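You operate a simulated robot arm through the tools that you are given. There is no shell and no other tool. Be economical: measure what you need, move in short steps, check, and stop when the job is done.

You run a simulated robot arm. Do the job below in one go: nothing can be reset, and whatever is moved stays where it is left.

## Task
On the top of the workbench, make the tin and the grey rag change places.

It is judged by the outcome, as a careful person would: the job done as asked, and still so three seconds after it is handed in. It fails if anything else is knocked over, pushed out of place, dropped, spilled or broken.

## Robot
A 6-joint arm with a two-finger parallel gripper on a trunk, on a base that drives. Base frame: it is fixed to the floor where the robot stands at the start and does not move with it; the origin is under the middle of the robot, x ahead of it, y to its left, z up. Readings come in mm, rad, newtons and seconds.
With the tool pointing down near the work surface it reaches from about 480 to 880 mm from the robot's upright axis, wherever it stands. Its first joint turns from -2.007 to 2.007 rad. Payload 4.2 kg.
Tool frame: the origin (TCP) lies between the finger pads and is the grasp point; the fingertips stand 23 mm ahead of it; z points along the fingers, y is the line along which they close. Largest opening 94 mm; finger width 38, thickness 10; the body of the gripper, 54 by 96 mm, starts 39 mm behind the TCP.
Orientation is told as [roll, pitch, yaw] about the base's x, y, z axes, in that order, counted from this pose: with the fingers straight down and closing along the base's y, the tool's x points along the base's -x, its y along +y and its z along -z.

## Interface
- The arm moves only by the tool servo_tool. Its argument "steps" is one flat list of numbers, 7 for each row, row after row: the turn, a rotation vector about the base's x, y, z in units of 5 degrees (1.0 is 5 degrees), then the shift along the base's x, y, z in units of 20 mm (1.0 is 20 mm), then the gripper command, from -1 (fully open) to 1 (shut), values between in proportion. In form: [ax, ay, az, tx, ty, tz, grip, ax, ay, az, tx, ty, tz, grip, ...]. A call has 1 to 12 rows; each row shifts and turns the commanded pose from where the row before left it. A call with a number of a shift or a turn outside -1 to 1 is refused whole. Rows are played at 5 a second. More than 50 mm and 0.15 rad between two rows, or a gripper value outside its range, and nothing of the call is played. Where a pose cannot be reached the arm comes as near as it can. A force on the tool above 40 N (or 10 N above the force at the start of the call, whichever is more), or a blocked arm, ends the call early, and 0.2 s more pass. The fingers move at their own pace (about 108 mm/s each) and stop on an object; they squeeze with about 26 N. The grip force told is the motor's: it shows also when the fingers shut on nothing. Time passes only in rows, and 0.2 s behind the last, so rows that do not move let the fingers close. It gives the time, the measured TCP pose, the force on the tool (base axes), the opening and the grip force at its end, in the units of the frame above (readings bear some noise).
- Cameras (640 x 400 px; columns grow to the right, rows downward): "scene" is now at [222.4, 180.7, 1342.2]; the picture's right is [-0.22, -0.97, 0.00], its down [-0.60, 0.14, -0.79] and it looks along [0.77, -0.17, -0.62] (base axes); focal length 221 px, centre (320, 200). "wrist" rides on the gripper at [86, 16, -75] in the tool frame; the picture's right is [-0.18, 0.98, 0.00], its down [-0.58, -0.11, -0.81] and it looks along [-0.79, -0.15, 0.59] (tool axes); focal length 243 px, centre (320, 200).
- capture(camera): a new picture of that camera. The clock stands still meanwhile.
- raise_lower(by): slides the trunk up (or, below 0, down) by that many mm; the arm and the scene camera ride with it, the base frame stays. It gives what a move gives, with no picture.
- drive_base(legs): drives the robot by 1 to 6 legs, each [ahead, turn to the left] in mm and rad, along the robot's own axes; the way and the turn of a leg run together, so that a leg with both is an arc; at most 1500 mm and 3.142 rad a leg. The arm and the cameras ride along, it lands a little off, and it stops where it bumps. It gives what a move gives.
- head_to(pan, tilt): turns the head with the scene camera to pan (to the left, within 1.396 rad either way) and tilt (down, from -0.506 to 1.204), counted from straight ahead of the robot. It gives what a move gives.
- pixel_to_xyz(camera, pixels): for up to 12 pixels [column, row] of the newest picture of that camera ("zoom" is the newest enlarged one), the place [x, y, z] in the base frame of the surface seen there, good to about 3 mm, but the place of the scene camera against the robot may be out by one fixed shift of up to 25 mm in any direction. The clock stands still meanwhile.
- enlarge(camera, box): a new picture of the part [left, top, right, bottom] of that camera's present view, enlarged. The clock stands still meanwhile.
- sign_off(): hands the job in; it is judged then, once.

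Keep the steps short. Do not move on a guess: measure, check each grasp and each placing, and mend mistakes. In all there are 110 turns and 90 pictures (those below and enlarged ones count). Leave the gripper open and the arm clear of the work at the hand-in unless told otherwise, and finish with a single line.

The tools are called after "Emit:" by a JSON object that holds its "op" and its "data". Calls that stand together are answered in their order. servo_tool: Moves the arm, as the interface text tells. Its arguments: {"type":"object","properties":{"steps":{"type":"array"}},"required":["steps"]} The other tools are called the same way: raise_lower (by) slides the trunk up or down; drive_base (legs) drives the base; head_to (pan, tilt) turns the head that bears the scene camera; capture (camera) takes a picture; pixel_to_xyz (camera, pixels) gives the place of the surface under pixels of a picture; enlarge (camera, box) takes an enlarged picture of a part of a camera's view; sign_off () hands the job in.

At the start:

```text
time: 0.0
ee_pos: [603.2, -23.6, 1214.8]
orientation: [-0.001, -0.001, -0.001]
ft_force: [0.2, 0.2, 0.0]
grip_width: 93.8
grasp_force: 0.1
trunk travel left (down, up): [-700.0, 290.0]
robot x, y, heading: [-1.7, -1.2, 0.002]
head pan, tilt: [-0.223, 0.665]
```

scene: 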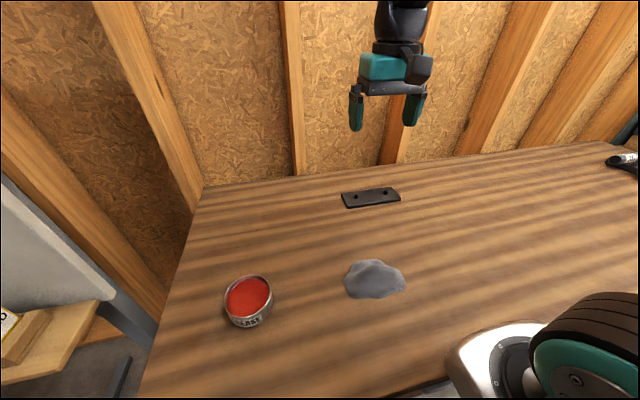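
wrist: 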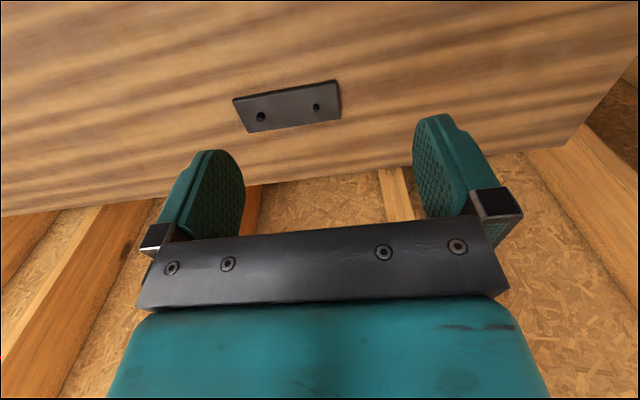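

I see the tin, open and with red content, at about (248,300). The grey rag is at (374,279) and a black plate at (370,197). I'll enlarge the work area and measure from it.

Emit:
{"op": "enlarge", "data": {"camera": "scene", "box": [180, 160, 460, 340]}}

Emit:
{"op": "pixel_to_xyz", "data": {"camera": "scene", "pixels": [[248, 297], [248, 276], [272, 300], [225, 300], [246, 326], [374, 279], [345, 281], [405, 284], [374, 260], [374, 297], [370, 197], [310, 300]]}}

```text
2.22 times, centred on (320, 250) of scene
```

zoom: 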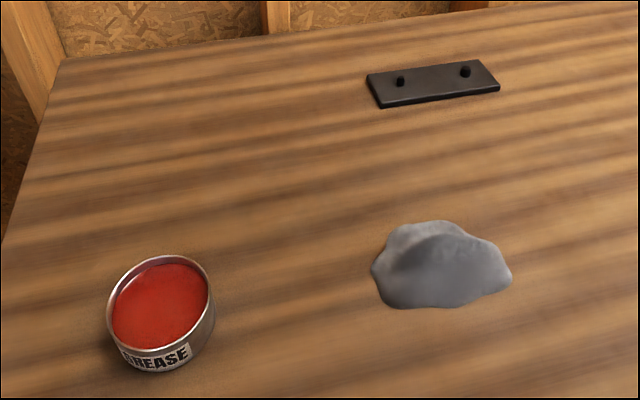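

```text
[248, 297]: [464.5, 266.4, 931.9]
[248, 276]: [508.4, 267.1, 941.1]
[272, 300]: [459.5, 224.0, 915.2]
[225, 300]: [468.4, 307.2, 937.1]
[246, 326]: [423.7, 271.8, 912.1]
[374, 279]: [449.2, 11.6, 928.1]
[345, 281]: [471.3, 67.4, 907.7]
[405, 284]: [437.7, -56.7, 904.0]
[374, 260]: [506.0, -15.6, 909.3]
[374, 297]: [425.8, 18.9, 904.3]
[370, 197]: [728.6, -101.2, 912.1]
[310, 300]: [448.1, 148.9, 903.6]
```

Rag is at about (455,5), only 455 mm from the axis and too near for the arm. I'll back the base up 130 mm so both items are in reach, with the arm still high.

Emit:
{"op": "drive_base", "data": {"legs": [[-130, 0]]}}

Emit:
{"op": "capture", "data": {"camera": "scene"}}

Emit:
{"op": "capture", "data": {"camera": "wrist"}}

```text
time: 1.3
ee_pos: [472.0, -24.3, 1215.1]
orientation: [0.002, 0.001, 0.002]
ft_force: [0.0, 0.4, 0.0]
grip_width: 93.9
grasp_force: 0.0
trunk travel left (down, up): [-700.0, 290.0]
robot x, y, heading: [-132.0, 1.8, -0.005]
head pan, tilt: [-0.223, 0.665]
```

```text
86 pictures are left
```

scene: 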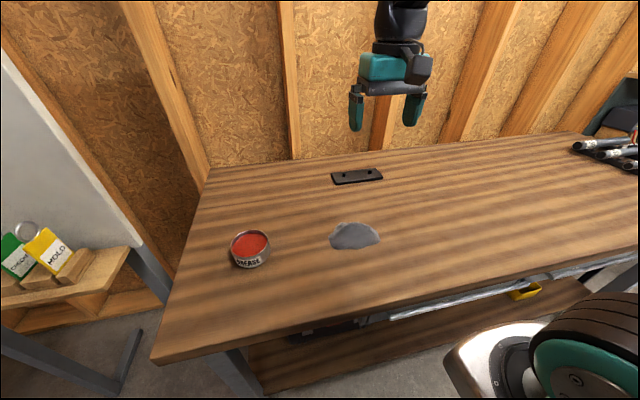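

```text
85 pictures are left
```

wrist: 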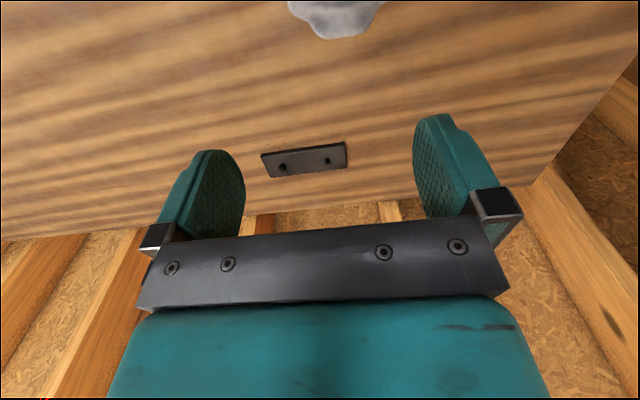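

I'll work out the scene camera's shift by measuring the same plate points with both cameras. The corners of the plate and the rag's edge are visible in the wrist view.

Emit:
{"op": "pixel_to_xyz", "data": {"camera": "wrist", "pixels": [[264, 156], [344, 146], [345, 166], [272, 176], [304, 160], [335, 38]]}}

Emit:
{"op": "enlarge", "data": {"camera": "scene", "box": [200, 150, 400, 280]}}

```text
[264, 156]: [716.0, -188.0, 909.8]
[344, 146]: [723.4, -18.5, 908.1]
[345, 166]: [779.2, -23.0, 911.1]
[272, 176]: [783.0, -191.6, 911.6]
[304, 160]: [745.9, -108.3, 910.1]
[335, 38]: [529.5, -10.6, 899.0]
```

```text
3.08 times, centred on (300, 215) of scene
```

zoom: 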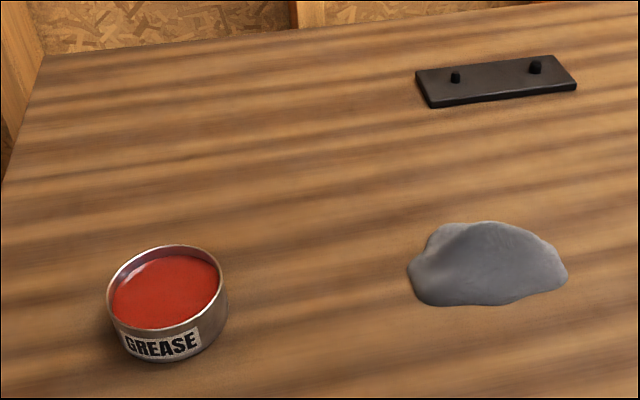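

Next I'll measure the plate's corners, the tin's rim and the rag's outline in the zoomed view.

Emit:
{"op": "pixel_to_xyz", "data": {"camera": "zoom", "pixels": [[417, 71], [555, 56], [575, 85], [429, 104], [110, 297], [223, 280], [168, 247], [160, 330], [165, 290], [480, 250], [412, 265], [563, 270]]}}

Emit:
{"op": "pixel_to_xyz", "data": {"camera": "zoom", "pixels": [[440, 300], [500, 300], [500, 225], [445, 230], [455, 245], [510, 250], [480, 275], [530, 250], [430, 270], [165, 362], [125, 352], [210, 342]]}}

```text
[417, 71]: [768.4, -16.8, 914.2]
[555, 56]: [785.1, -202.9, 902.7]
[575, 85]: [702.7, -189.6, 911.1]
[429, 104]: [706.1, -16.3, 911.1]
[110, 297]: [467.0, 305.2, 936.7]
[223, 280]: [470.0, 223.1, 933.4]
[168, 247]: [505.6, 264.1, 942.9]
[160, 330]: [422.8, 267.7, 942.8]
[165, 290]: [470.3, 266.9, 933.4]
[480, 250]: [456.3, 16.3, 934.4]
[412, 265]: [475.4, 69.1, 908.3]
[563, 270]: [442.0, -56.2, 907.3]
```

```text
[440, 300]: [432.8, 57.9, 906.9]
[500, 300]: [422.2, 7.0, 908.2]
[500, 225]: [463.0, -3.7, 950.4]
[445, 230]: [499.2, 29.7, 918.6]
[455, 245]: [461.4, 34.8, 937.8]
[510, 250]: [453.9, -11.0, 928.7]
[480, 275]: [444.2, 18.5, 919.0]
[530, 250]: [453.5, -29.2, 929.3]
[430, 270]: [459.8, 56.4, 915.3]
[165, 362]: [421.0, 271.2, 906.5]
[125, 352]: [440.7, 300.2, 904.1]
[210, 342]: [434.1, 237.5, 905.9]
```

Wrist minus scene is about (+13, -2, -2) mm. That puts the tin's true centre near (478,262), about 83 mm across and 40 mm high, and the rag near (470,6) with a ridge along y. The rag comes first. I'll turn the tool +90° so the fingers close along x, and come down to about z=1060 above it.

Emit:
{"op": "servo_tool", "data": {"steps": [0, 0, 1, 0, 0.12, -0.6, -1, 0, 0, 1, 0, 0.12, -0.6, -1, 0, 0, 1, 0, 0.12, -0.6, -1, 0, 0, 1, 0, 0.12, -0.6, -1, 0, 0, 1, 0, 0.12, -0.6, -1, 0, 0, 1, 0, 0.12, -0.6, -1, 0, 0, 1, 0, 0.12, -0.6, -1, 0, 0, 1, 0, 0.12, -0.6, -1, 0, 0, 1, 0, 0.12, -0.6, -1, 0, 0, 1, 0, 0.12, -0.6, -1, 0, 0, 1, 0, 0.12, -0.6, -1, 0, 0, 1, 0, 0.12, -0.6, -1]}}

Emit:
{"op": "servo_tool", "data": {"steps": [0, 0, 1, 0, 0, 0, -1, 0, 0, 1, 0, 0, 0, -1, 0, 0, 1, 0, 0, 0, -1, 0, 0, 1, 0, 0, 0, -1, 0, 0, 1, 0, 0, 0, -1, 0, 0, 1, 0, 0, 0, -1, 0, 0, 0, 0, 0, 0, -1]}}

Emit:
{"op": "capture", "data": {"camera": "wrist"}}

```text
time: 3.9
ee_pos: [470.9, 6.2, 1071.8]
orientation: [0.0, -0.001, 1.051]
ft_force: [-0.5, -0.4, -0.3]
grip_width: 94.0
grasp_force: 0.1
trunk travel left (down, up): [-700.0, 290.0]
robot x, y, heading: [-132.9, -0.7, 0.001]
head pan, tilt: [-0.223, 0.665]
```

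```text
time: 5.5
ee_pos: [470.9, 5.2, 1070.5]
orientation: [0.001, 0.001, 1.573]
ft_force: [-0.5, -0.4, 1.0]
grip_width: 93.9
grasp_force: 0.0
trunk travel left (down, up): [-700.0, 290.0]
robot x, y, heading: [-129.5, -0.3, 0.007]
head pan, tilt: [-0.223, 0.665]
```

```text
83 pictures are left
```

wrist: 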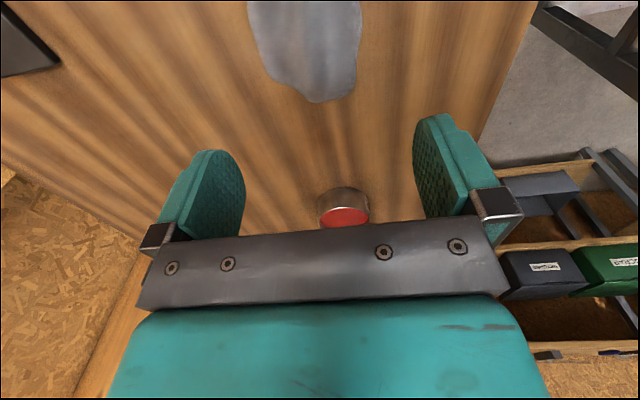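

I see the rag at about (310,45) and the tin beyond at (344,208). I'll measure them with the wrist camera.

Emit:
{"op": "pixel_to_xyz", "data": {"camera": "wrist", "pixels": [[305, 5], [248, 10], [361, 20], [265, 70], [357, 80], [318, 102], [300, 30], [285, 50], [330, 50], [310, 70], [344, 212], [343, 188]]}}

```text
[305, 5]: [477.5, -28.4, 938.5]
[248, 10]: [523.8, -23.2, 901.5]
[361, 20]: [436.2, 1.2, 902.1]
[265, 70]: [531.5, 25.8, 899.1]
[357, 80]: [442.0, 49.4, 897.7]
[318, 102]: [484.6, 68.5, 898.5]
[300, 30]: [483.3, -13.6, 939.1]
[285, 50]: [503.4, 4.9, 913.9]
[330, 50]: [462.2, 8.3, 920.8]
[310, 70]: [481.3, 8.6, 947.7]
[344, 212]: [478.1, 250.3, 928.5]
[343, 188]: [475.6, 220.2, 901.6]
```

The rag's ridge runs at x≈480, top z≈940, and its base spans x≈436–528. I'll shift to x=480 and come down to TCP z≈936, so the fingertips sit at 913, with the fingers open.

Emit:
{"op": "servo_tool", "data": {"steps": [0, 0, 0, 0.25, 0, -0.8, -1, 0, 0, 0, 0.2, 0, -1, -1, 0, 0, 0, 0, 0, -1, -1, 0, 0, 0, 0, 0, -1, -1, 0, 0, 0, 0, 0, -1, -1, 0, 0, 0, 0, 0, -1, -1, 0, 0, 0, 0, 0, -0.9, -1, 0, 0, 0, 0, 0, 0, -1]}}

Emit:
{"op": "capture", "data": {"camera": "wrist"}}

Emit:
{"op": "enlarge", "data": {"camera": "scene", "box": [220, 130, 460, 290]}}

```text
time: 7.3
ee_pos: [480.5, 5.3, 937.0]
orientation: [-0.001, -0.001, 1.574]
ft_force: [0.0, 0.6, 1.1]
grip_width: 94.0
grasp_force: 0.1
trunk travel left (down, up): [-700.0, 290.0]
robot x, y, heading: [-131.5, -0.1, 0.005]
head pan, tilt: [-0.223, 0.665]
```

```text
82 pictures are left
```

wrist: 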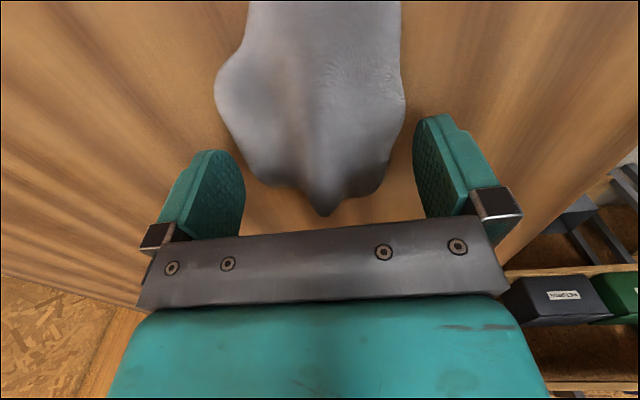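

```text
2.50 times, centred on (340, 210) of scene
```

zoom: 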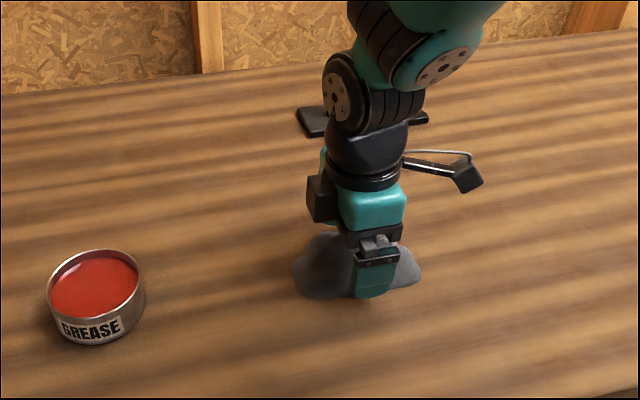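

The rag sits between the open fingers. Shutting the gripper now.

Emit:
{"op": "servo_tool", "data": {"steps": [0, 0, 0, 0, 0, 0, 1, 0, 0, 0, 0, 0, 0, 1, 0, 0, 0, 0, 0, 0, 1, 0, 0, 0, 0, 0, 0, 1]}}

Emit:
{"op": "capture", "data": {"camera": "wrist"}}

```text
time: 8.3
ee_pos: [480.4, 4.3, 937.5]
orientation: [0.0, 0.001, 1.572]
ft_force: [0.8, -1.5, -0.1]
grip_width: 19.6
grasp_force: 26.1
trunk travel left (down, up): [-700.0, 290.0]
robot x, y, heading: [-134.8, -1.0, 0.0]
head pan, tilt: [-0.223, 0.665]
```

```text
80 pictures are left
```

wrist: 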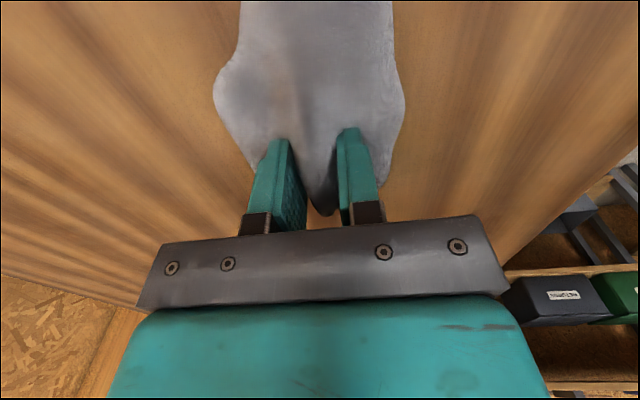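

The grip holds at 19.6 mm and 26 N. Lifting 80 mm to check that the rag comes along.

Emit:
{"op": "servo_tool", "data": {"steps": [0, 0, 0, 0, 0, 0.6, 1, 0, 0, 0, 0, 0, 0.8, 1, 0, 0, 0, 0, 0, 0.9, 1, 0, 0, 0, 0, 0, 0.9, 1, 0, 0, 0, 0, 0, 0.8, 1, 0, 0, 0, 0, 0, 0, 1]}}

Emit:
{"op": "capture", "data": {"camera": "scene"}}

Emit:
{"op": "capture", "data": {"camera": "wrist"}}

```text
time: 9.7
ee_pos: [481.5, 5.6, 1016.1]
orientation: [0.0, 0.002, 1.571]
ft_force: [-0.6, -0.3, -0.7]
grip_width: 19.3
grasp_force: 25.8
trunk travel left (down, up): [-700.0, 290.0]
robot x, y, heading: [-132.1, -1.3, 0.004]
head pan, tilt: [-0.223, 0.665]
```

```text
79 pictures are left
```

scene: 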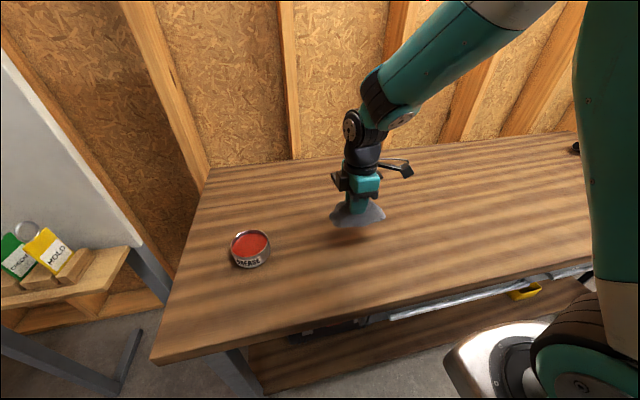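

```text
78 pictures are left
```

wrist: 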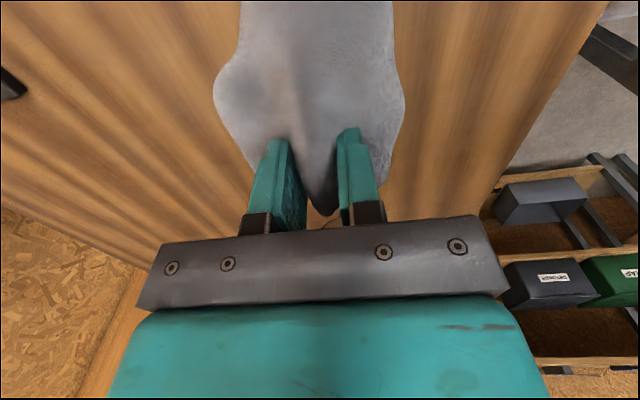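

The rag is held clear of the bench. I'll carry it to a free spot at (620,130) and lower it to the height it was picked at.

Emit:
{"op": "servo_tool", "data": {"steps": [0, 0, 0, 0.9, 0.8, 0, 1, 0, 0, 0, 0.9, 0.8, 0, 1, 0, 0, 0, 0.9, 0.8, 0, 1, 0, 0, 0, 0.9, 0.8, 0, 1, 0, 0, 0, 0.9, 0.8, 0, 1, 0, 0, 0, 0.9, 0.8, 0, 1, 0, 0, 0, 0.8, 0.7, 0, 1, 0, 0, 0, 0.7, 0.7, 0, 1, 0, 0, 0, 0, 0, 0, 1]}}

Emit:
{"op": "servo_tool", "data": {"steps": [0, 0, 0, 0, 0, -1, 1, 0, 0, 0, 0, 0, -1, 1, 0, 0, 0, 0, 0, -0.9, 1, 0, 0, 0, 0, 0, -0.6, 1, 0, 0, 0, 0, 0, -0.3, 1, 0, 0, 0, 0, 0, 0, 1]}}

Emit:
{"op": "capture", "data": {"camera": "scene"}}

```text
time: 11.7
ee_pos: [618.9, 129.2, 1017.0]
orientation: [0.0, -0.001, 1.573]
ft_force: [0.2, 0.9, -0.9]
grip_width: 19.7
grasp_force: 26.3
trunk travel left (down, up): [-700.0, 290.0]
robot x, y, heading: [-131.4, -0.9, 0.001]
head pan, tilt: [-0.223, 0.665]
```

```text
time: 13.1
ee_pos: [619.3, 128.5, 939.9]
orientation: [-0.001, 0.0, 1.571]
ft_force: [-0.4, -0.3, -1.1]
grip_width: 19.5
grasp_force: 25.7
trunk travel left (down, up): [-700.0, 290.0]
robot x, y, heading: [-130.4, 0.3, 0.001]
head pan, tilt: [-0.223, 0.665]
```

```text
77 pictures are left
```

scene: 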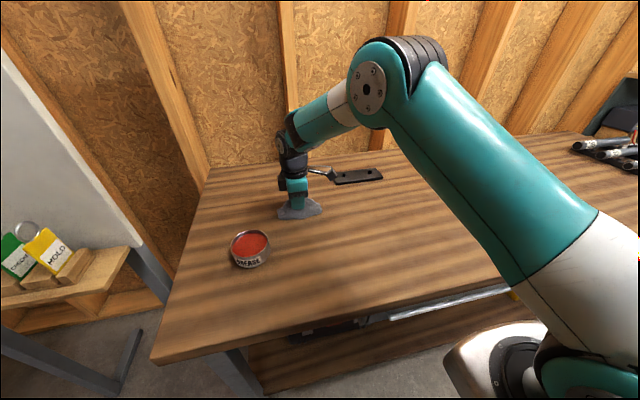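

TCP is about 2.5 mm above the pick height. I'll lower that last bit, open, and rise straight up.

Emit:
{"op": "servo_tool", "data": {"steps": [0, 0, 0, 0, 0, -0.13, 1, 0, 0, 0, 0, 0, 0, 1, 0, 0, 0, 0, 0, 0, -1, 0, 0, 0, 0, 0, 0, -1, 0, 0, 0, 0, 0, 0.5, -1, 0, 0, 0, 0, 0, 1, -1, 0, 0, 0, 0, 0, 1, -1, 0, 0, 0, 0, 0, 1, -1, 0, 0, 0, 0, 0, 1, -1, 0, 0, 0, 0, 0, 1, -1, 0, 0, 0, 0, 0, 1, -1]}}

Emit:
{"op": "capture", "data": {"camera": "scene"}}

Emit:
{"op": "capture", "data": {"camera": "wrist"}}

```text
time: 15.5
ee_pos: [620.3, 130.0, 1069.1]
orientation: [0.0, 0.001, 1.573]
ft_force: [0.2, -0.4, 0.4]
grip_width: 93.9
grasp_force: 0.1
trunk travel left (down, up): [-700.0, 290.0]
robot x, y, heading: [-134.0, -0.4, 0.002]
head pan, tilt: [-0.223, 0.665]
```

```text
76 pictures are left
```

scene: 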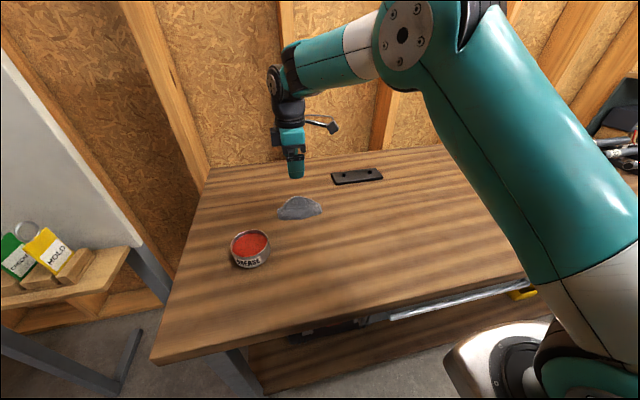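

```text
75 pictures are left
```

wrist: 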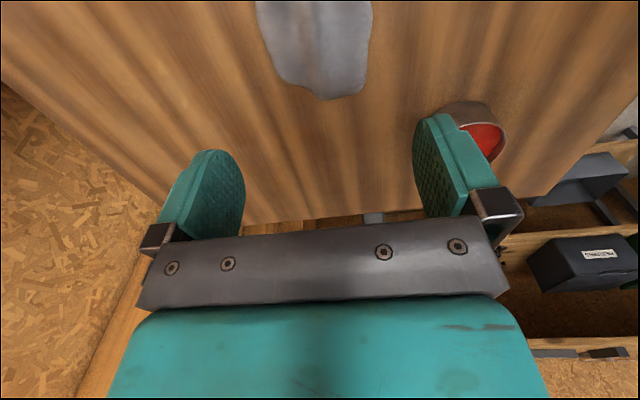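

The rag rests at the free spot. Next, above the tin at about (478,262) with the fingers still closing along x, to measure it with the wrist camera.

Emit:
{"op": "servo_tool", "data": {"steps": [0, 0, 0, -0.89, 0.825, 0, -1, 0, 0, 0, -0.89, 0.825, 0, -1, 0, 0, 0, -0.89, 0.825, 0, -1, 0, 0, 0, -0.89, 0.825, 0, -1, 0, 0, 0, -0.89, 0.825, 0, -1, 0, 0, 0, -0.89, 0.825, 0, -1, 0, 0, 0, -0.89, 0.825, 0, -1, 0, 0, 0, -0.89, 0.825, 0, -1, 0, 0, 0, 0, 0, 0, -1]}}

Emit:
{"op": "capture", "data": {"camera": "wrist"}}

```text
time: 17.5
ee_pos: [476.2, 262.8, 1067.9]
orientation: [0.0, 0.001, 1.57]
ft_force: [0.1, 0.1, 0.0]
grip_width: 93.9
grasp_force: 0.0
trunk travel left (down, up): [-700.0, 290.0]
robot x, y, heading: [-132.5, 1.8, -0.006]
head pan, tilt: [-0.223, 0.665]
```

```text
74 pictures are left
```

wrist: 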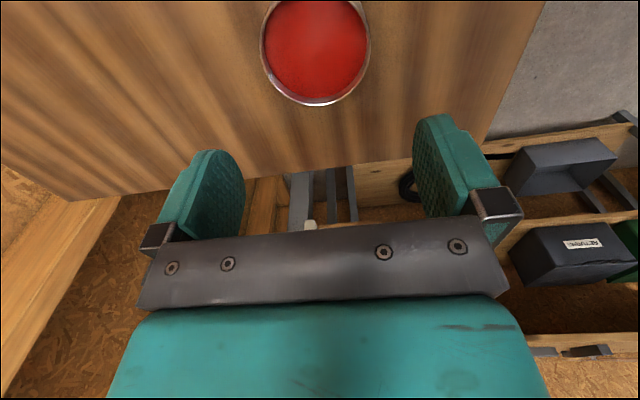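

The tin's red disc is at about (316,50), with its rim from columns 262 to 370 and its far edge at row 103. I'll enlarge it and measure the rim.

Emit:
{"op": "enlarge", "data": {"camera": "wrist", "box": [232, 0, 408, 110]}}

```text
3.64 times, centred on (320, 55) of wrist
```

zoom: 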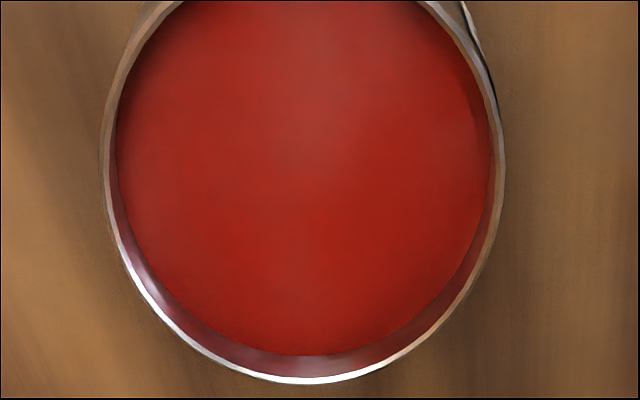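

Emit:
{"op": "pixel_to_xyz", "data": {"camera": "zoom", "pixels": [[104, 130], [103, 170], [107, 210], [503, 170], [500, 210], [487, 250], [310, 381], [270, 377], [350, 376], [175, 325], [430, 325], [305, 200]]}}

```text
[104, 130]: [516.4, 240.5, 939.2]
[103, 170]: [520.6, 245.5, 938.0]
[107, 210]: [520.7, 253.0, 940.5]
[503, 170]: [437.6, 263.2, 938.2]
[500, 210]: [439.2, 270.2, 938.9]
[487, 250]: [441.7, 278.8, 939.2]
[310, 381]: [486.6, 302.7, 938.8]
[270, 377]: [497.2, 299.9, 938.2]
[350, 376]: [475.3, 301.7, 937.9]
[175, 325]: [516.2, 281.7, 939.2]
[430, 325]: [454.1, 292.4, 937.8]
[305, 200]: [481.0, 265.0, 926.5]
```

A circle fit gives centre ≈(480,261), radius ≈42 and rim z≈939. That leaves about 5 mm of clearance each side. I'll centre over it and come down to z≈975, tips still above the rim, then check.

Emit:
{"op": "servo_tool", "data": {"steps": [0, 0, 0, 0.19, -0.09, 0, -1, 0, 0, 0, 0, 0, -1, -1, 0, 0, 0, 0, 0, -1, -1, 0, 0, 0, 0, 0, -1, -1, 0, 0, 0, 0, 0, -1, -1, 0, 0, 0, 0, 0, -0.65, -1, 0, 0, 0, 0, 0, 0, -1, 0, 0, 0, 0, 0, 0, -1]}}

Emit:
{"op": "capture", "data": {"camera": "wrist"}}

Emit:
{"op": "enlarge", "data": {"camera": "scene", "box": [190, 180, 310, 280]}}

```text
time: 19.3
ee_pos: [480.9, 261.7, 973.0]
orientation: [0.0, 0.0, 1.572]
ft_force: [0.1, -0.5, 0.6]
grip_width: 94.1
grasp_force: 0.1
trunk travel left (down, up): [-700.0, 290.0]
robot x, y, heading: [-131.7, -0.0, -0.0]
head pan, tilt: [-0.223, 0.665]
```

```text
72 pictures are left
```

wrist: 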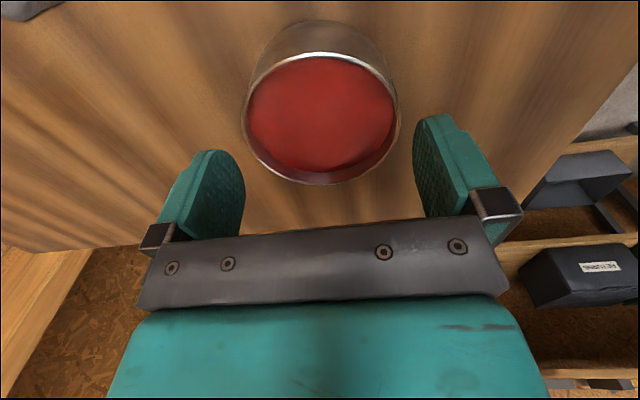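

```text
4.00 times, centred on (250, 230) of scene
```

zoom: 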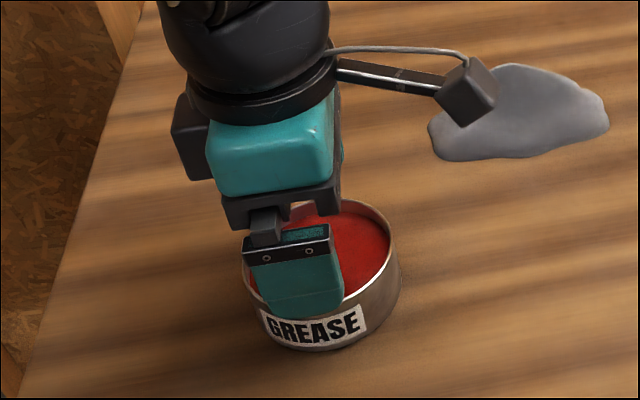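

I'll measure the rim again from this nearer view before going down past it.

Emit:
{"op": "pixel_to_xyz", "data": {"camera": "wrist", "pixels": [[243, 112], [243, 120], [245, 95], [399, 105], [399, 115], [397, 95], [320, 184], [300, 182], [345, 181], [322, 54], [290, 60], [350, 58]]}}

```text
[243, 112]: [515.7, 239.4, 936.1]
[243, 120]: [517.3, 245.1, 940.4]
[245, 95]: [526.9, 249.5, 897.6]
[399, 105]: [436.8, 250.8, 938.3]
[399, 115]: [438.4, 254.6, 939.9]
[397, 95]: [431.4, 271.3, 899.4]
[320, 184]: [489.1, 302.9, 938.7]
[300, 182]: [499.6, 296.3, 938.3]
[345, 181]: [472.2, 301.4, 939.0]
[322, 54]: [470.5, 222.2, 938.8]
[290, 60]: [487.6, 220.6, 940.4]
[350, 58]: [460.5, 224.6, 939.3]
```

Fit is (479,261.5), which agrees. I'll shift x by -1 mm and lower to TCP z≈930, fingertips about 907, watching the force.

Emit:
{"op": "servo_tool", "data": {"steps": [0, 0, 0, -0.06, 0, -0.4, -1, 0, 0, 0, 0, 0, -0.5, -1, 0, 0, 0, 0, 0, -0.5, -1, 0, 0, 0, 0, 0, -0.5, -1, 0, 0, 0, 0, 0, -0.25, -1, 0, 0, 0, 0, 0, 0, -1]}}

Emit:
{"op": "capture", "data": {"camera": "wrist"}}

Emit:
{"op": "enlarge", "data": {"camera": "scene", "box": [190, 180, 310, 280]}}

```text
time: 20.7
ee_pos: [479.6, 260.6, 932.7]
orientation: [0.0, -0.001, 1.573]
ft_force: [1.4, 0.3, -0.2]
grip_width: 94.1
grasp_force: 0.1
trunk travel left (down, up): [-700.0, 290.0]
robot x, y, heading: [-130.4, -0.2, 0.002]
head pan, tilt: [-0.223, 0.665]
```

```text
70 pictures are left
```

wrist: 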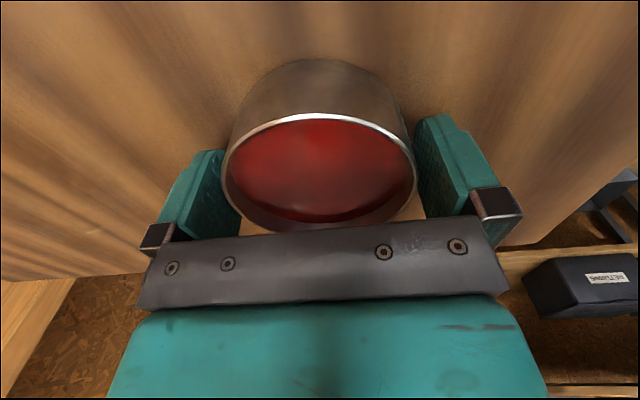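

```text
4.00 times, centred on (250, 230) of scene
```

zoom: 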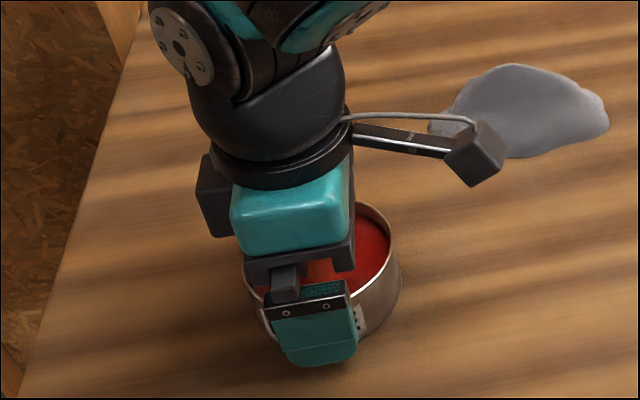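

The tin is between the fingers with both pads outside the rim. I'll lower 2 mm and close.

Emit:
{"op": "servo_tool", "data": {"steps": [0, 0, 0, 0, 0, -0.1, -1, 0, 0, 0, 0, 0, 0, 0.0, 0, 0, 0, 0, 0, 0, 1, 0, 0, 0, 0, 0, 0, 1, 0, 0, 0, 0, 0, 0, 1]}}

```text
time: 21.9
ee_pos: [479.7, 260.0, 930.4]
orientation: [-0.001, 0.0, 1.573]
ft_force: [0.8, 0.6, 0.7]
grip_width: 84.6
grasp_force: 25.3
trunk travel left (down, up): [-700.0, 290.0]
robot x, y, heading: [-133.7, 2.0, -0.001]
head pan, tilt: [-0.223, 0.665]
```

Gripped at 84.6 mm, which matches the tin. Lifting gently by 60 mm to check.

Emit:
{"op": "servo_tool", "data": {"steps": [0, 0, 0, 0, 0, 0.3, 1, 0, 0, 0, 0, 0, 0.5, 1, 0, 0, 0, 0, 0, 0.6, 1, 0, 0, 0, 0, 0, 0.6, 1, 0, 0, 0, 0, 0, 0.6, 1, 0, 0, 0, 0, 0, 0.4, 1, 0, 0, 0, 0, 0, 0, 1]}}

Emit:
{"op": "capture", "data": {"camera": "scene"}}

Emit:
{"op": "capture", "data": {"camera": "wrist"}}

```text
time: 23.5
ee_pos: [480.1, 261.9, 988.6]
orientation: [0.0, 0.0, 1.573]
ft_force: [0.0, -0.3, -2.6]
grip_width: 84.9
grasp_force: 26.0
trunk travel left (down, up): [-700.0, 290.0]
robot x, y, heading: [-130.6, 0.0, 0.003]
head pan, tilt: [-0.223, 0.665]
```

```text
68 pictures are left
```

scene: 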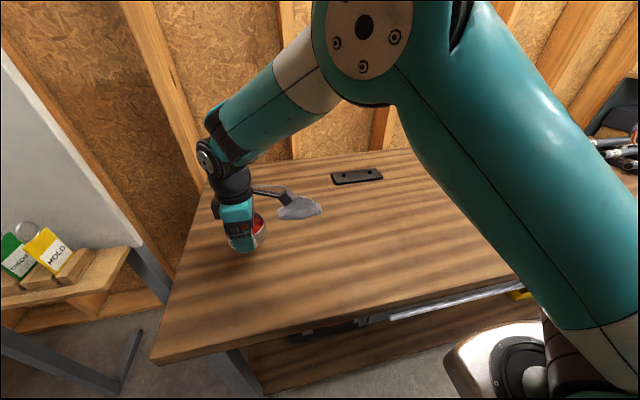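

```text
67 pictures are left
```

wrist: 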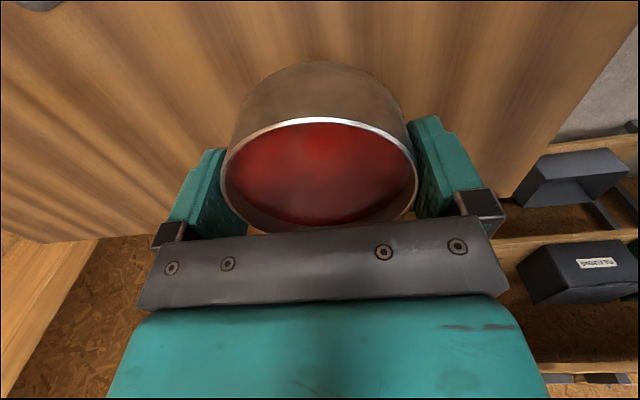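

The tin is held level. I'll carry it smoothly along -y at x=480 to the rag's old centre at (480,5), clear of the rag's parking spot.

Emit:
{"op": "servo_tool", "data": {"steps": [0, 0, 0, 0, -0.3, 0, 1, 0, 0, 0, 0, -0.6, 0, 1, 0, 0, 0, 0, -0.9, 0, 1, 0, 0, 0, 0, -0.9, 0, 1, 0, 0, 0, 0, -0.9, 0, 1, 0, 0, 0, 0, -0.9, 0, 1, 0, 0, 0, 0, -0.9, 0, 1, 0, 0, 0, 0, -0.9, 0, 1, 0, 0, 0, 0, -0.9, 0, 1, 0, 0, 0, 0, -0.9, 0, 1, 0, 0, 0, 0, -0.9, 0, 1, 0, 0, 0, 0, -0.9, 0, 1]}}

Emit:
{"op": "servo_tool", "data": {"steps": [0, 0, 0, 0, -0.9, 0, 1, 0, 0, 0, 0, -0.9, 0, 1, 0, 0, 0, 0, -0.7, 0, 1, 0, 0, 0, 0, -0.4, 0, 1, 0, 0, 0, 0, 0, 0, 1, 0, 0, 0, 0, 0, 0, 1]}}

```text
time: 26.1
ee_pos: [479.0, 61.9, 989.8]
orientation: [-0.002, 0.0, 1.573]
ft_force: [-0.3, 0.1, -2.0]
grip_width: 84.7
grasp_force: 26.4
trunk travel left (down, up): [-700.0, 290.0]
robot x, y, heading: [-130.8, -0.1, -0.0]
head pan, tilt: [-0.223, 0.665]
```

```text
time: 27.5
ee_pos: [479.4, 3.5, 990.0]
orientation: [0.001, 0.0, 1.573]
ft_force: [-0.1, -0.8, -2.1]
grip_width: 85.0
grasp_force: 26.1
trunk travel left (down, up): [-700.0, 290.0]
robot x, y, heading: [-131.6, -2.2, 0.0]
head pan, tilt: [-0.223, 0.665]
```

The tin is over (480,4). I'll lower it to about z=931, slowing at the end.

Emit:
{"op": "servo_tool", "data": {"steps": [0, 0, 0, 0, 0, -0.5, 1, 0, 0, 0, 0, 0, -0.8, 1, 0, 0, 0, 0, 0, -0.7, 1, 0, 0, 0, 0, 0, -0.5, 1, 0, 0, 0, 0, 0, -0.3, 1, 0, 0, 0, 0, 0, -0.1, 1, 0, 0, 0, 0, 0, 0, 1]}}

Emit:
{"op": "capture", "data": {"camera": "wrist"}}

```text
time: 29.1
ee_pos: [480.1, 2.6, 932.1]
orientation: [-0.001, 0.001, 1.571]
ft_force: [0.9, 0.0, -2.6]
grip_width: 84.6
grasp_force: 26.2
trunk travel left (down, up): [-700.0, 290.0]
robot x, y, heading: [-126.3, 2.3, -0.001]
head pan, tilt: [-0.223, 0.665]
```

```text
66 pictures are left
```

wrist: 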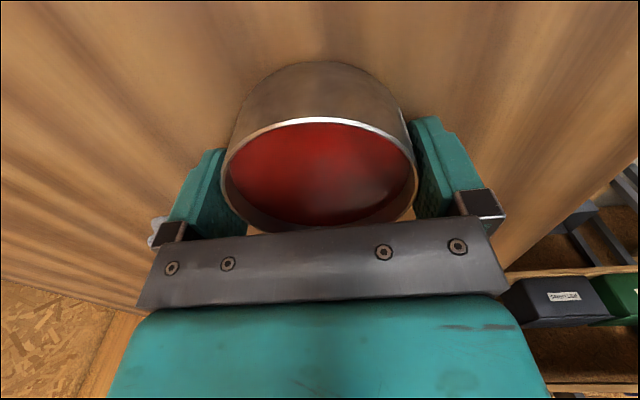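

Force still shows the tin's weight (-2.6 N), so it's a hair above the bench. I'll lower in tiny steps until the weight is taken up.

Emit:
{"op": "servo_tool", "data": {"steps": [0, 0, 0, 0, 0, -0.08, 1, 0, 0, 0, 0, 0, 0, 1]}}

```text
time: 29.7
ee_pos: [478.7, 3.5, 930.7]
orientation: [0.0, 0.001, 1.571]
ft_force: [-0.5, 0.2, -2.3]
grip_width: 84.6
grasp_force: 26.2
trunk travel left (down, up): [-700.0, 290.0]
robot x, y, heading: [-127.2, -1.8, -0.002]
head pan, tilt: [-0.223, 0.665]
```

Emit:
{"op": "servo_tool", "data": {"steps": [0, 0, 0, 0, 0, -0.05, 1, 0, 0, 0, 0, 0, 0, 1]}}

```text
time: 30.3
ee_pos: [479.7, 3.6, 929.8]
orientation: [-0.002, 0.0, 1.573]
ft_force: [-1.1, 0.3, 11.6]
grip_width: 84.7
grasp_force: 26.0
trunk travel left (down, up): [-700.0, 290.0]
robot x, y, heading: [-125.4, 3.1, 0.002]
head pan, tilt: [-0.223, 0.665]
```

Force turned to +11.6 N, so the tin is down. Opening, then rising straight up.

Emit:
{"op": "servo_tool", "data": {"steps": [0, 0, 0, 0, 0, 0, -1, 0, 0, 0, 0, 0, 0, -1, 0, 0, 0, 0, 0, 0, -1, 0, 0, 0, 0, 0, 0.5, -1, 0, 0, 0, 0, 0, 1, -1, 0, 0, 0, 0, 0, 1, -1, 0, 0, 0, 0, 0, 1, -1, 0, 0, 0, 0, 0, 1, -1, 0, 0, 0, 0, 0, 1, -1, 0, 0, 0, 0, 0, 1, -1, 0, 0, 0, 0, 0, 0.5, -1]}}

Emit:
{"op": "capture", "data": {"camera": "scene"}}

Emit:
{"op": "capture", "data": {"camera": "wrist"}}

```text
time: 32.7
ee_pos: [479.4, 3.5, 1068.7]
orientation: [-0.001, 0.001, 1.572]
ft_force: [-0.8, -0.7, -0.3]
grip_width: 93.8
grasp_force: 0.0
trunk travel left (down, up): [-700.0, 290.0]
robot x, y, heading: [-130.6, -1.1, 0.006]
head pan, tilt: [-0.223, 0.665]
```

```text
65 pictures are left
```

scene: 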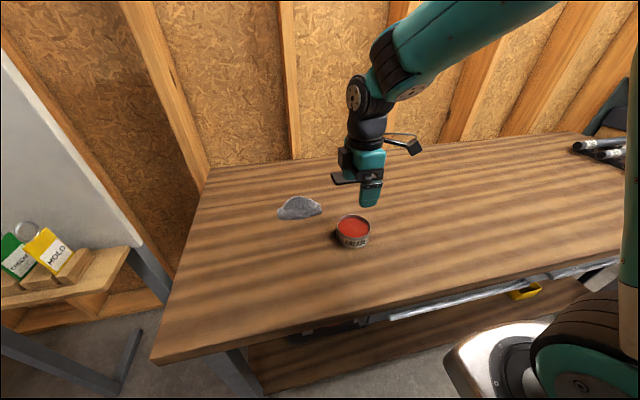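

```text
64 pictures are left
```

wrist: 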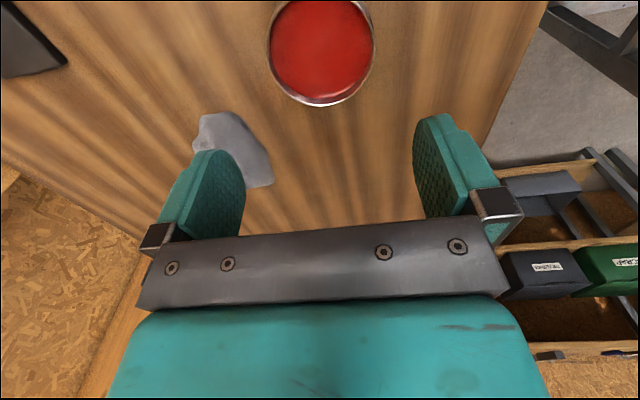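

The tin stands upright at the rag's old place. Back over the parked rag at (619.5,129).

Emit:
{"op": "servo_tool", "data": {"steps": [0, 0, 0, 0.875, 0.785, 0, -1, 0, 0, 0, 0.875, 0.785, 0, -1, 0, 0, 0, 0.875, 0.785, 0, -1, 0, 0, 0, 0.875, 0.785, 0, -1, 0, 0, 0, 0.875, 0.785, 0, -1, 0, 0, 0, 0.875, 0.785, 0, -1, 0, 0, 0, 0.875, 0.785, 0, -1, 0, 0, 0, 0.875, 0.785, 0, -1, 0, 0, 0, 0, 0, 0, -1]}}

Emit:
{"op": "capture", "data": {"camera": "wrist"}}

```text
time: 34.7
ee_pos: [620.3, 130.1, 1069.2]
orientation: [-0.001, -0.001, 1.574]
ft_force: [-0.8, 0.7, -0.6]
grip_width: 93.7
grasp_force: 0.1
trunk travel left (down, up): [-700.0, 290.0]
robot x, y, heading: [-129.7, -3.8, 0.001]
head pan, tilt: [-0.223, 0.665]
```

```text
63 pictures are left
```

wrist: 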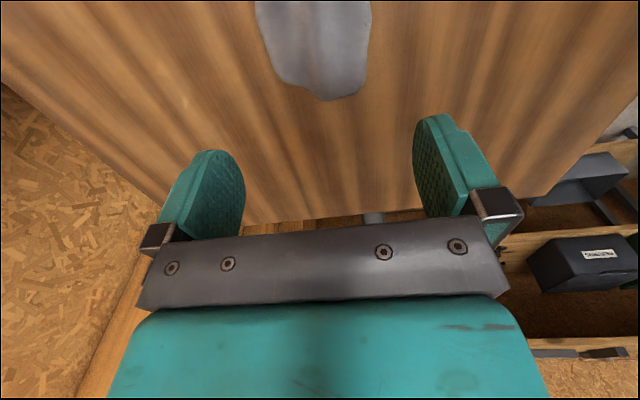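

The view matches the one just after I released the rag. I'll lower to z≈937, close on the same ridge and lift.

Emit:
{"op": "servo_tool", "data": {"steps": [0, 0, 0, 0, 0, -1, -1, 0, 0, 0, 0, 0, -1, -1, 0, 0, 0, 0, 0, -1, -1, 0, 0, 0, 0, 0, -1, -1, 0, 0, 0, 0, 0, -1, -1, 0, 0, 0, 0, 0, -1, -1, 0, 0, 0, 0, 0, -0.6, -1, 0, 0, 0, 0, 0, 0, -1]}}

Emit:
{"op": "servo_tool", "data": {"steps": [0, 0, 0, 0, 0, 0, 1, 0, 0, 0, 0, 0, 0, 1, 0, 0, 0, 0, 0, 0, 1, 0, 0, 0, 0, 0, 0, 1]}}

Emit:
{"op": "capture", "data": {"camera": "wrist"}}

```text
time: 36.5
ee_pos: [619.7, 129.2, 936.2]
orientation: [-0.001, 0.002, 1.573]
ft_force: [-0.8, 0.6, -0.2]
grip_width: 94.1
grasp_force: 0.1
trunk travel left (down, up): [-700.0, 290.0]
robot x, y, heading: [-127.8, -1.0, 0.003]
head pan, tilt: [-0.223, 0.665]
```

```text
time: 37.5
ee_pos: [619.8, 128.8, 937.4]
orientation: [0.0, 0.0, 1.572]
ft_force: [-0.3, -0.5, -0.5]
grip_width: 19.4
grasp_force: 26.1
trunk travel left (down, up): [-700.0, 290.0]
robot x, y, heading: [-127.7, -1.4, 0.001]
head pan, tilt: [-0.223, 0.665]
```

```text
62 pictures are left
```

wrist: 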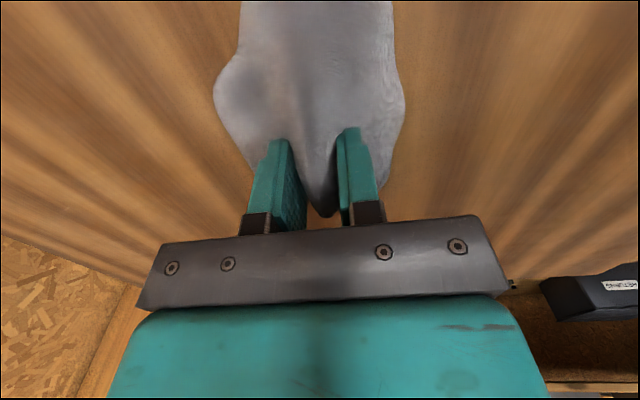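

Same grasp as before, at 19.4 mm. I'll lift 80 mm and carry the rag to the tin's old centre at (480,261).

Emit:
{"op": "servo_tool", "data": {"steps": [0, 0, 0, 0, 0, 0.8, 1, 0, 0, 0, 0, 0, 0.8, 1, 0, 0, 0, 0, 0, 0.8, 1, 0, 0, 0, 0, 0, 0.8, 1, 0, 0, 0, 0, 0, 0.8, 1, 0, 0, 0, 0, 0, 0, 1]}}

Emit:
{"op": "servo_tool", "data": {"steps": [0, 0, 0, -0.875, 0.825, 0, 1, 0, 0, 0, -0.875, 0.825, 0, 1, 0, 0, 0, -0.875, 0.825, 0, 1, 0, 0, 0, -0.875, 0.825, 0, 1, 0, 0, 0, -0.875, 0.825, 0, 1, 0, 0, 0, -0.875, 0.825, 0, 1, 0, 0, 0, -0.875, 0.825, 0, 1, 0, 0, 0, -0.875, 0.825, 0, 1, 0, 0, 0, 0, 0, 0, 1]}}

Emit:
{"op": "capture", "data": {"camera": "scene"}}

```text
time: 38.9
ee_pos: [620.3, 131.0, 1017.0]
orientation: [0.0, 0.0, 1.574]
ft_force: [0.2, 1.1, -1.0]
grip_width: 19.6
grasp_force: 26.2
trunk travel left (down, up): [-700.0, 290.0]
robot x, y, heading: [-130.2, -0.8, 0.0]
head pan, tilt: [-0.223, 0.665]
```

```text
time: 40.9
ee_pos: [478.1, 261.4, 1018.4]
orientation: [0.0, -0.001, 1.574]
ft_force: [0.4, 0.7, -1.3]
grip_width: 19.6
grasp_force: 25.5
trunk travel left (down, up): [-700.0, 290.0]
robot x, y, heading: [-129.4, -1.8, 0.005]
head pan, tilt: [-0.223, 0.665]
```

```text
61 pictures are left
```

scene: 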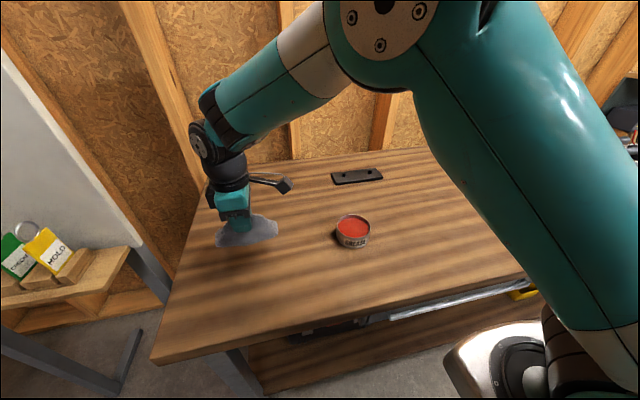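

The rag is over the tin's old place, with the bench edge further left and clear. Lowering to z≈937.

Emit:
{"op": "servo_tool", "data": {"steps": [0, 0, 0, 0, 0, -1, 1, 0, 0, 0, 0, 0, -1, 1, 0, 0, 0, 0, 0, -0.9, 1, 0, 0, 0, 0, 0, -0.6, 1, 0, 0, 0, 0, 0, -0.4, 1, 0, 0, 0, 0, 0, -0.12, 1, 0, 0, 0, 0, 0, 0, 1]}}

```text
time: 42.5
ee_pos: [480.3, 263.3, 936.5]
orientation: [0.0, 0.0, 1.572]
ft_force: [-0.5, -0.9, 2.6]
grip_width: 19.6
grasp_force: 26.3
trunk travel left (down, up): [-700.0, 290.0]
robot x, y, heading: [-128.4, 0.8, 0.003]
head pan, tilt: [-0.223, 0.665]
```

Slight upward force, so the rag is on the bench. Opening and rising well clear.

Emit:
{"op": "servo_tool", "data": {"steps": [0, 0, 0, 0, 0, 0, -1, 0, 0, 0, 0, 0, 0, -1, 0, 0, 0, 0, 0, 0, -1, 0, 0, 0, 0, 0, 0.5, -1, 0, 0, 0, 0, 0, 1, -1, 0, 0, 0, 0, 0, 1, -1, 0, 0, 0, 0, 0, 1, -1, 0, 0, 0, 0, 0, 1, -1, 0, 0, 0, 0, 0, 1, -1, 0, 0, 0, 0, 0, 1, -1, 0, 0, 0, 0, 0, 1, -1]}}

Emit:
{"op": "servo_tool", "data": {"steps": [0, 0, 0, 0, 0, 1, -1, 0, 0, 0, 0, 0, 1, -1, 0, 0, 0, 0, 0, 1, -1, 0, 0, 0, 0, 0, 1, -1, 0, 0, 0, 0, 0, 1, -1, 0, 0, 0, 0, 0, 1, -1]}}

Emit:
{"op": "capture", "data": {"camera": "scene"}}

Emit:
{"op": "enlarge", "data": {"camera": "scene", "box": [200, 150, 400, 280]}}

```text
time: 44.9
ee_pos: [479.1, 261.3, 1085.2]
orientation: [0.0, 0.0, 1.573]
ft_force: [-0.4, 0.6, -0.1]
grip_width: 94.1
grasp_force: 0.0
trunk travel left (down, up): [-700.0, 290.0]
robot x, y, heading: [-131.2, 1.6, -0.003]
head pan, tilt: [-0.223, 0.665]
```

```text
time: 46.3
ee_pos: [477.1, 259.7, 1207.0]
orientation: [0.001, 0.0, 1.572]
ft_force: [-0.2, 0.1, -0.5]
grip_width: 94.2
grasp_force: 0.1
trunk travel left (down, up): [-700.0, 290.0]
robot x, y, heading: [-130.3, 1.3, 0.005]
head pan, tilt: [-0.223, 0.665]
```

```text
60 pictures are left
```

scene: 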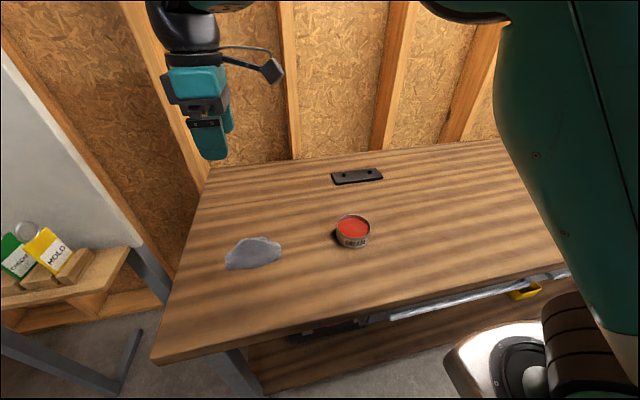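

```text
3.08 times, centred on (300, 215) of scene
```

zoom: 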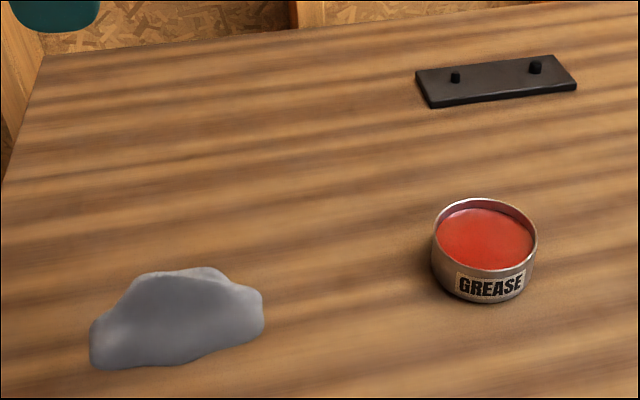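

The tin now stands upright where the rag lay, and the rag lies where the tin stood. The black plate hasn't moved, the gripper is open and the arm is clear, so I'm handing in.

Emit:
{"op": "sign_off", "data": {}}

```text
The job is handed in.
```

The tin and the grey rag have changed places on the workbench, with nothing else moved.
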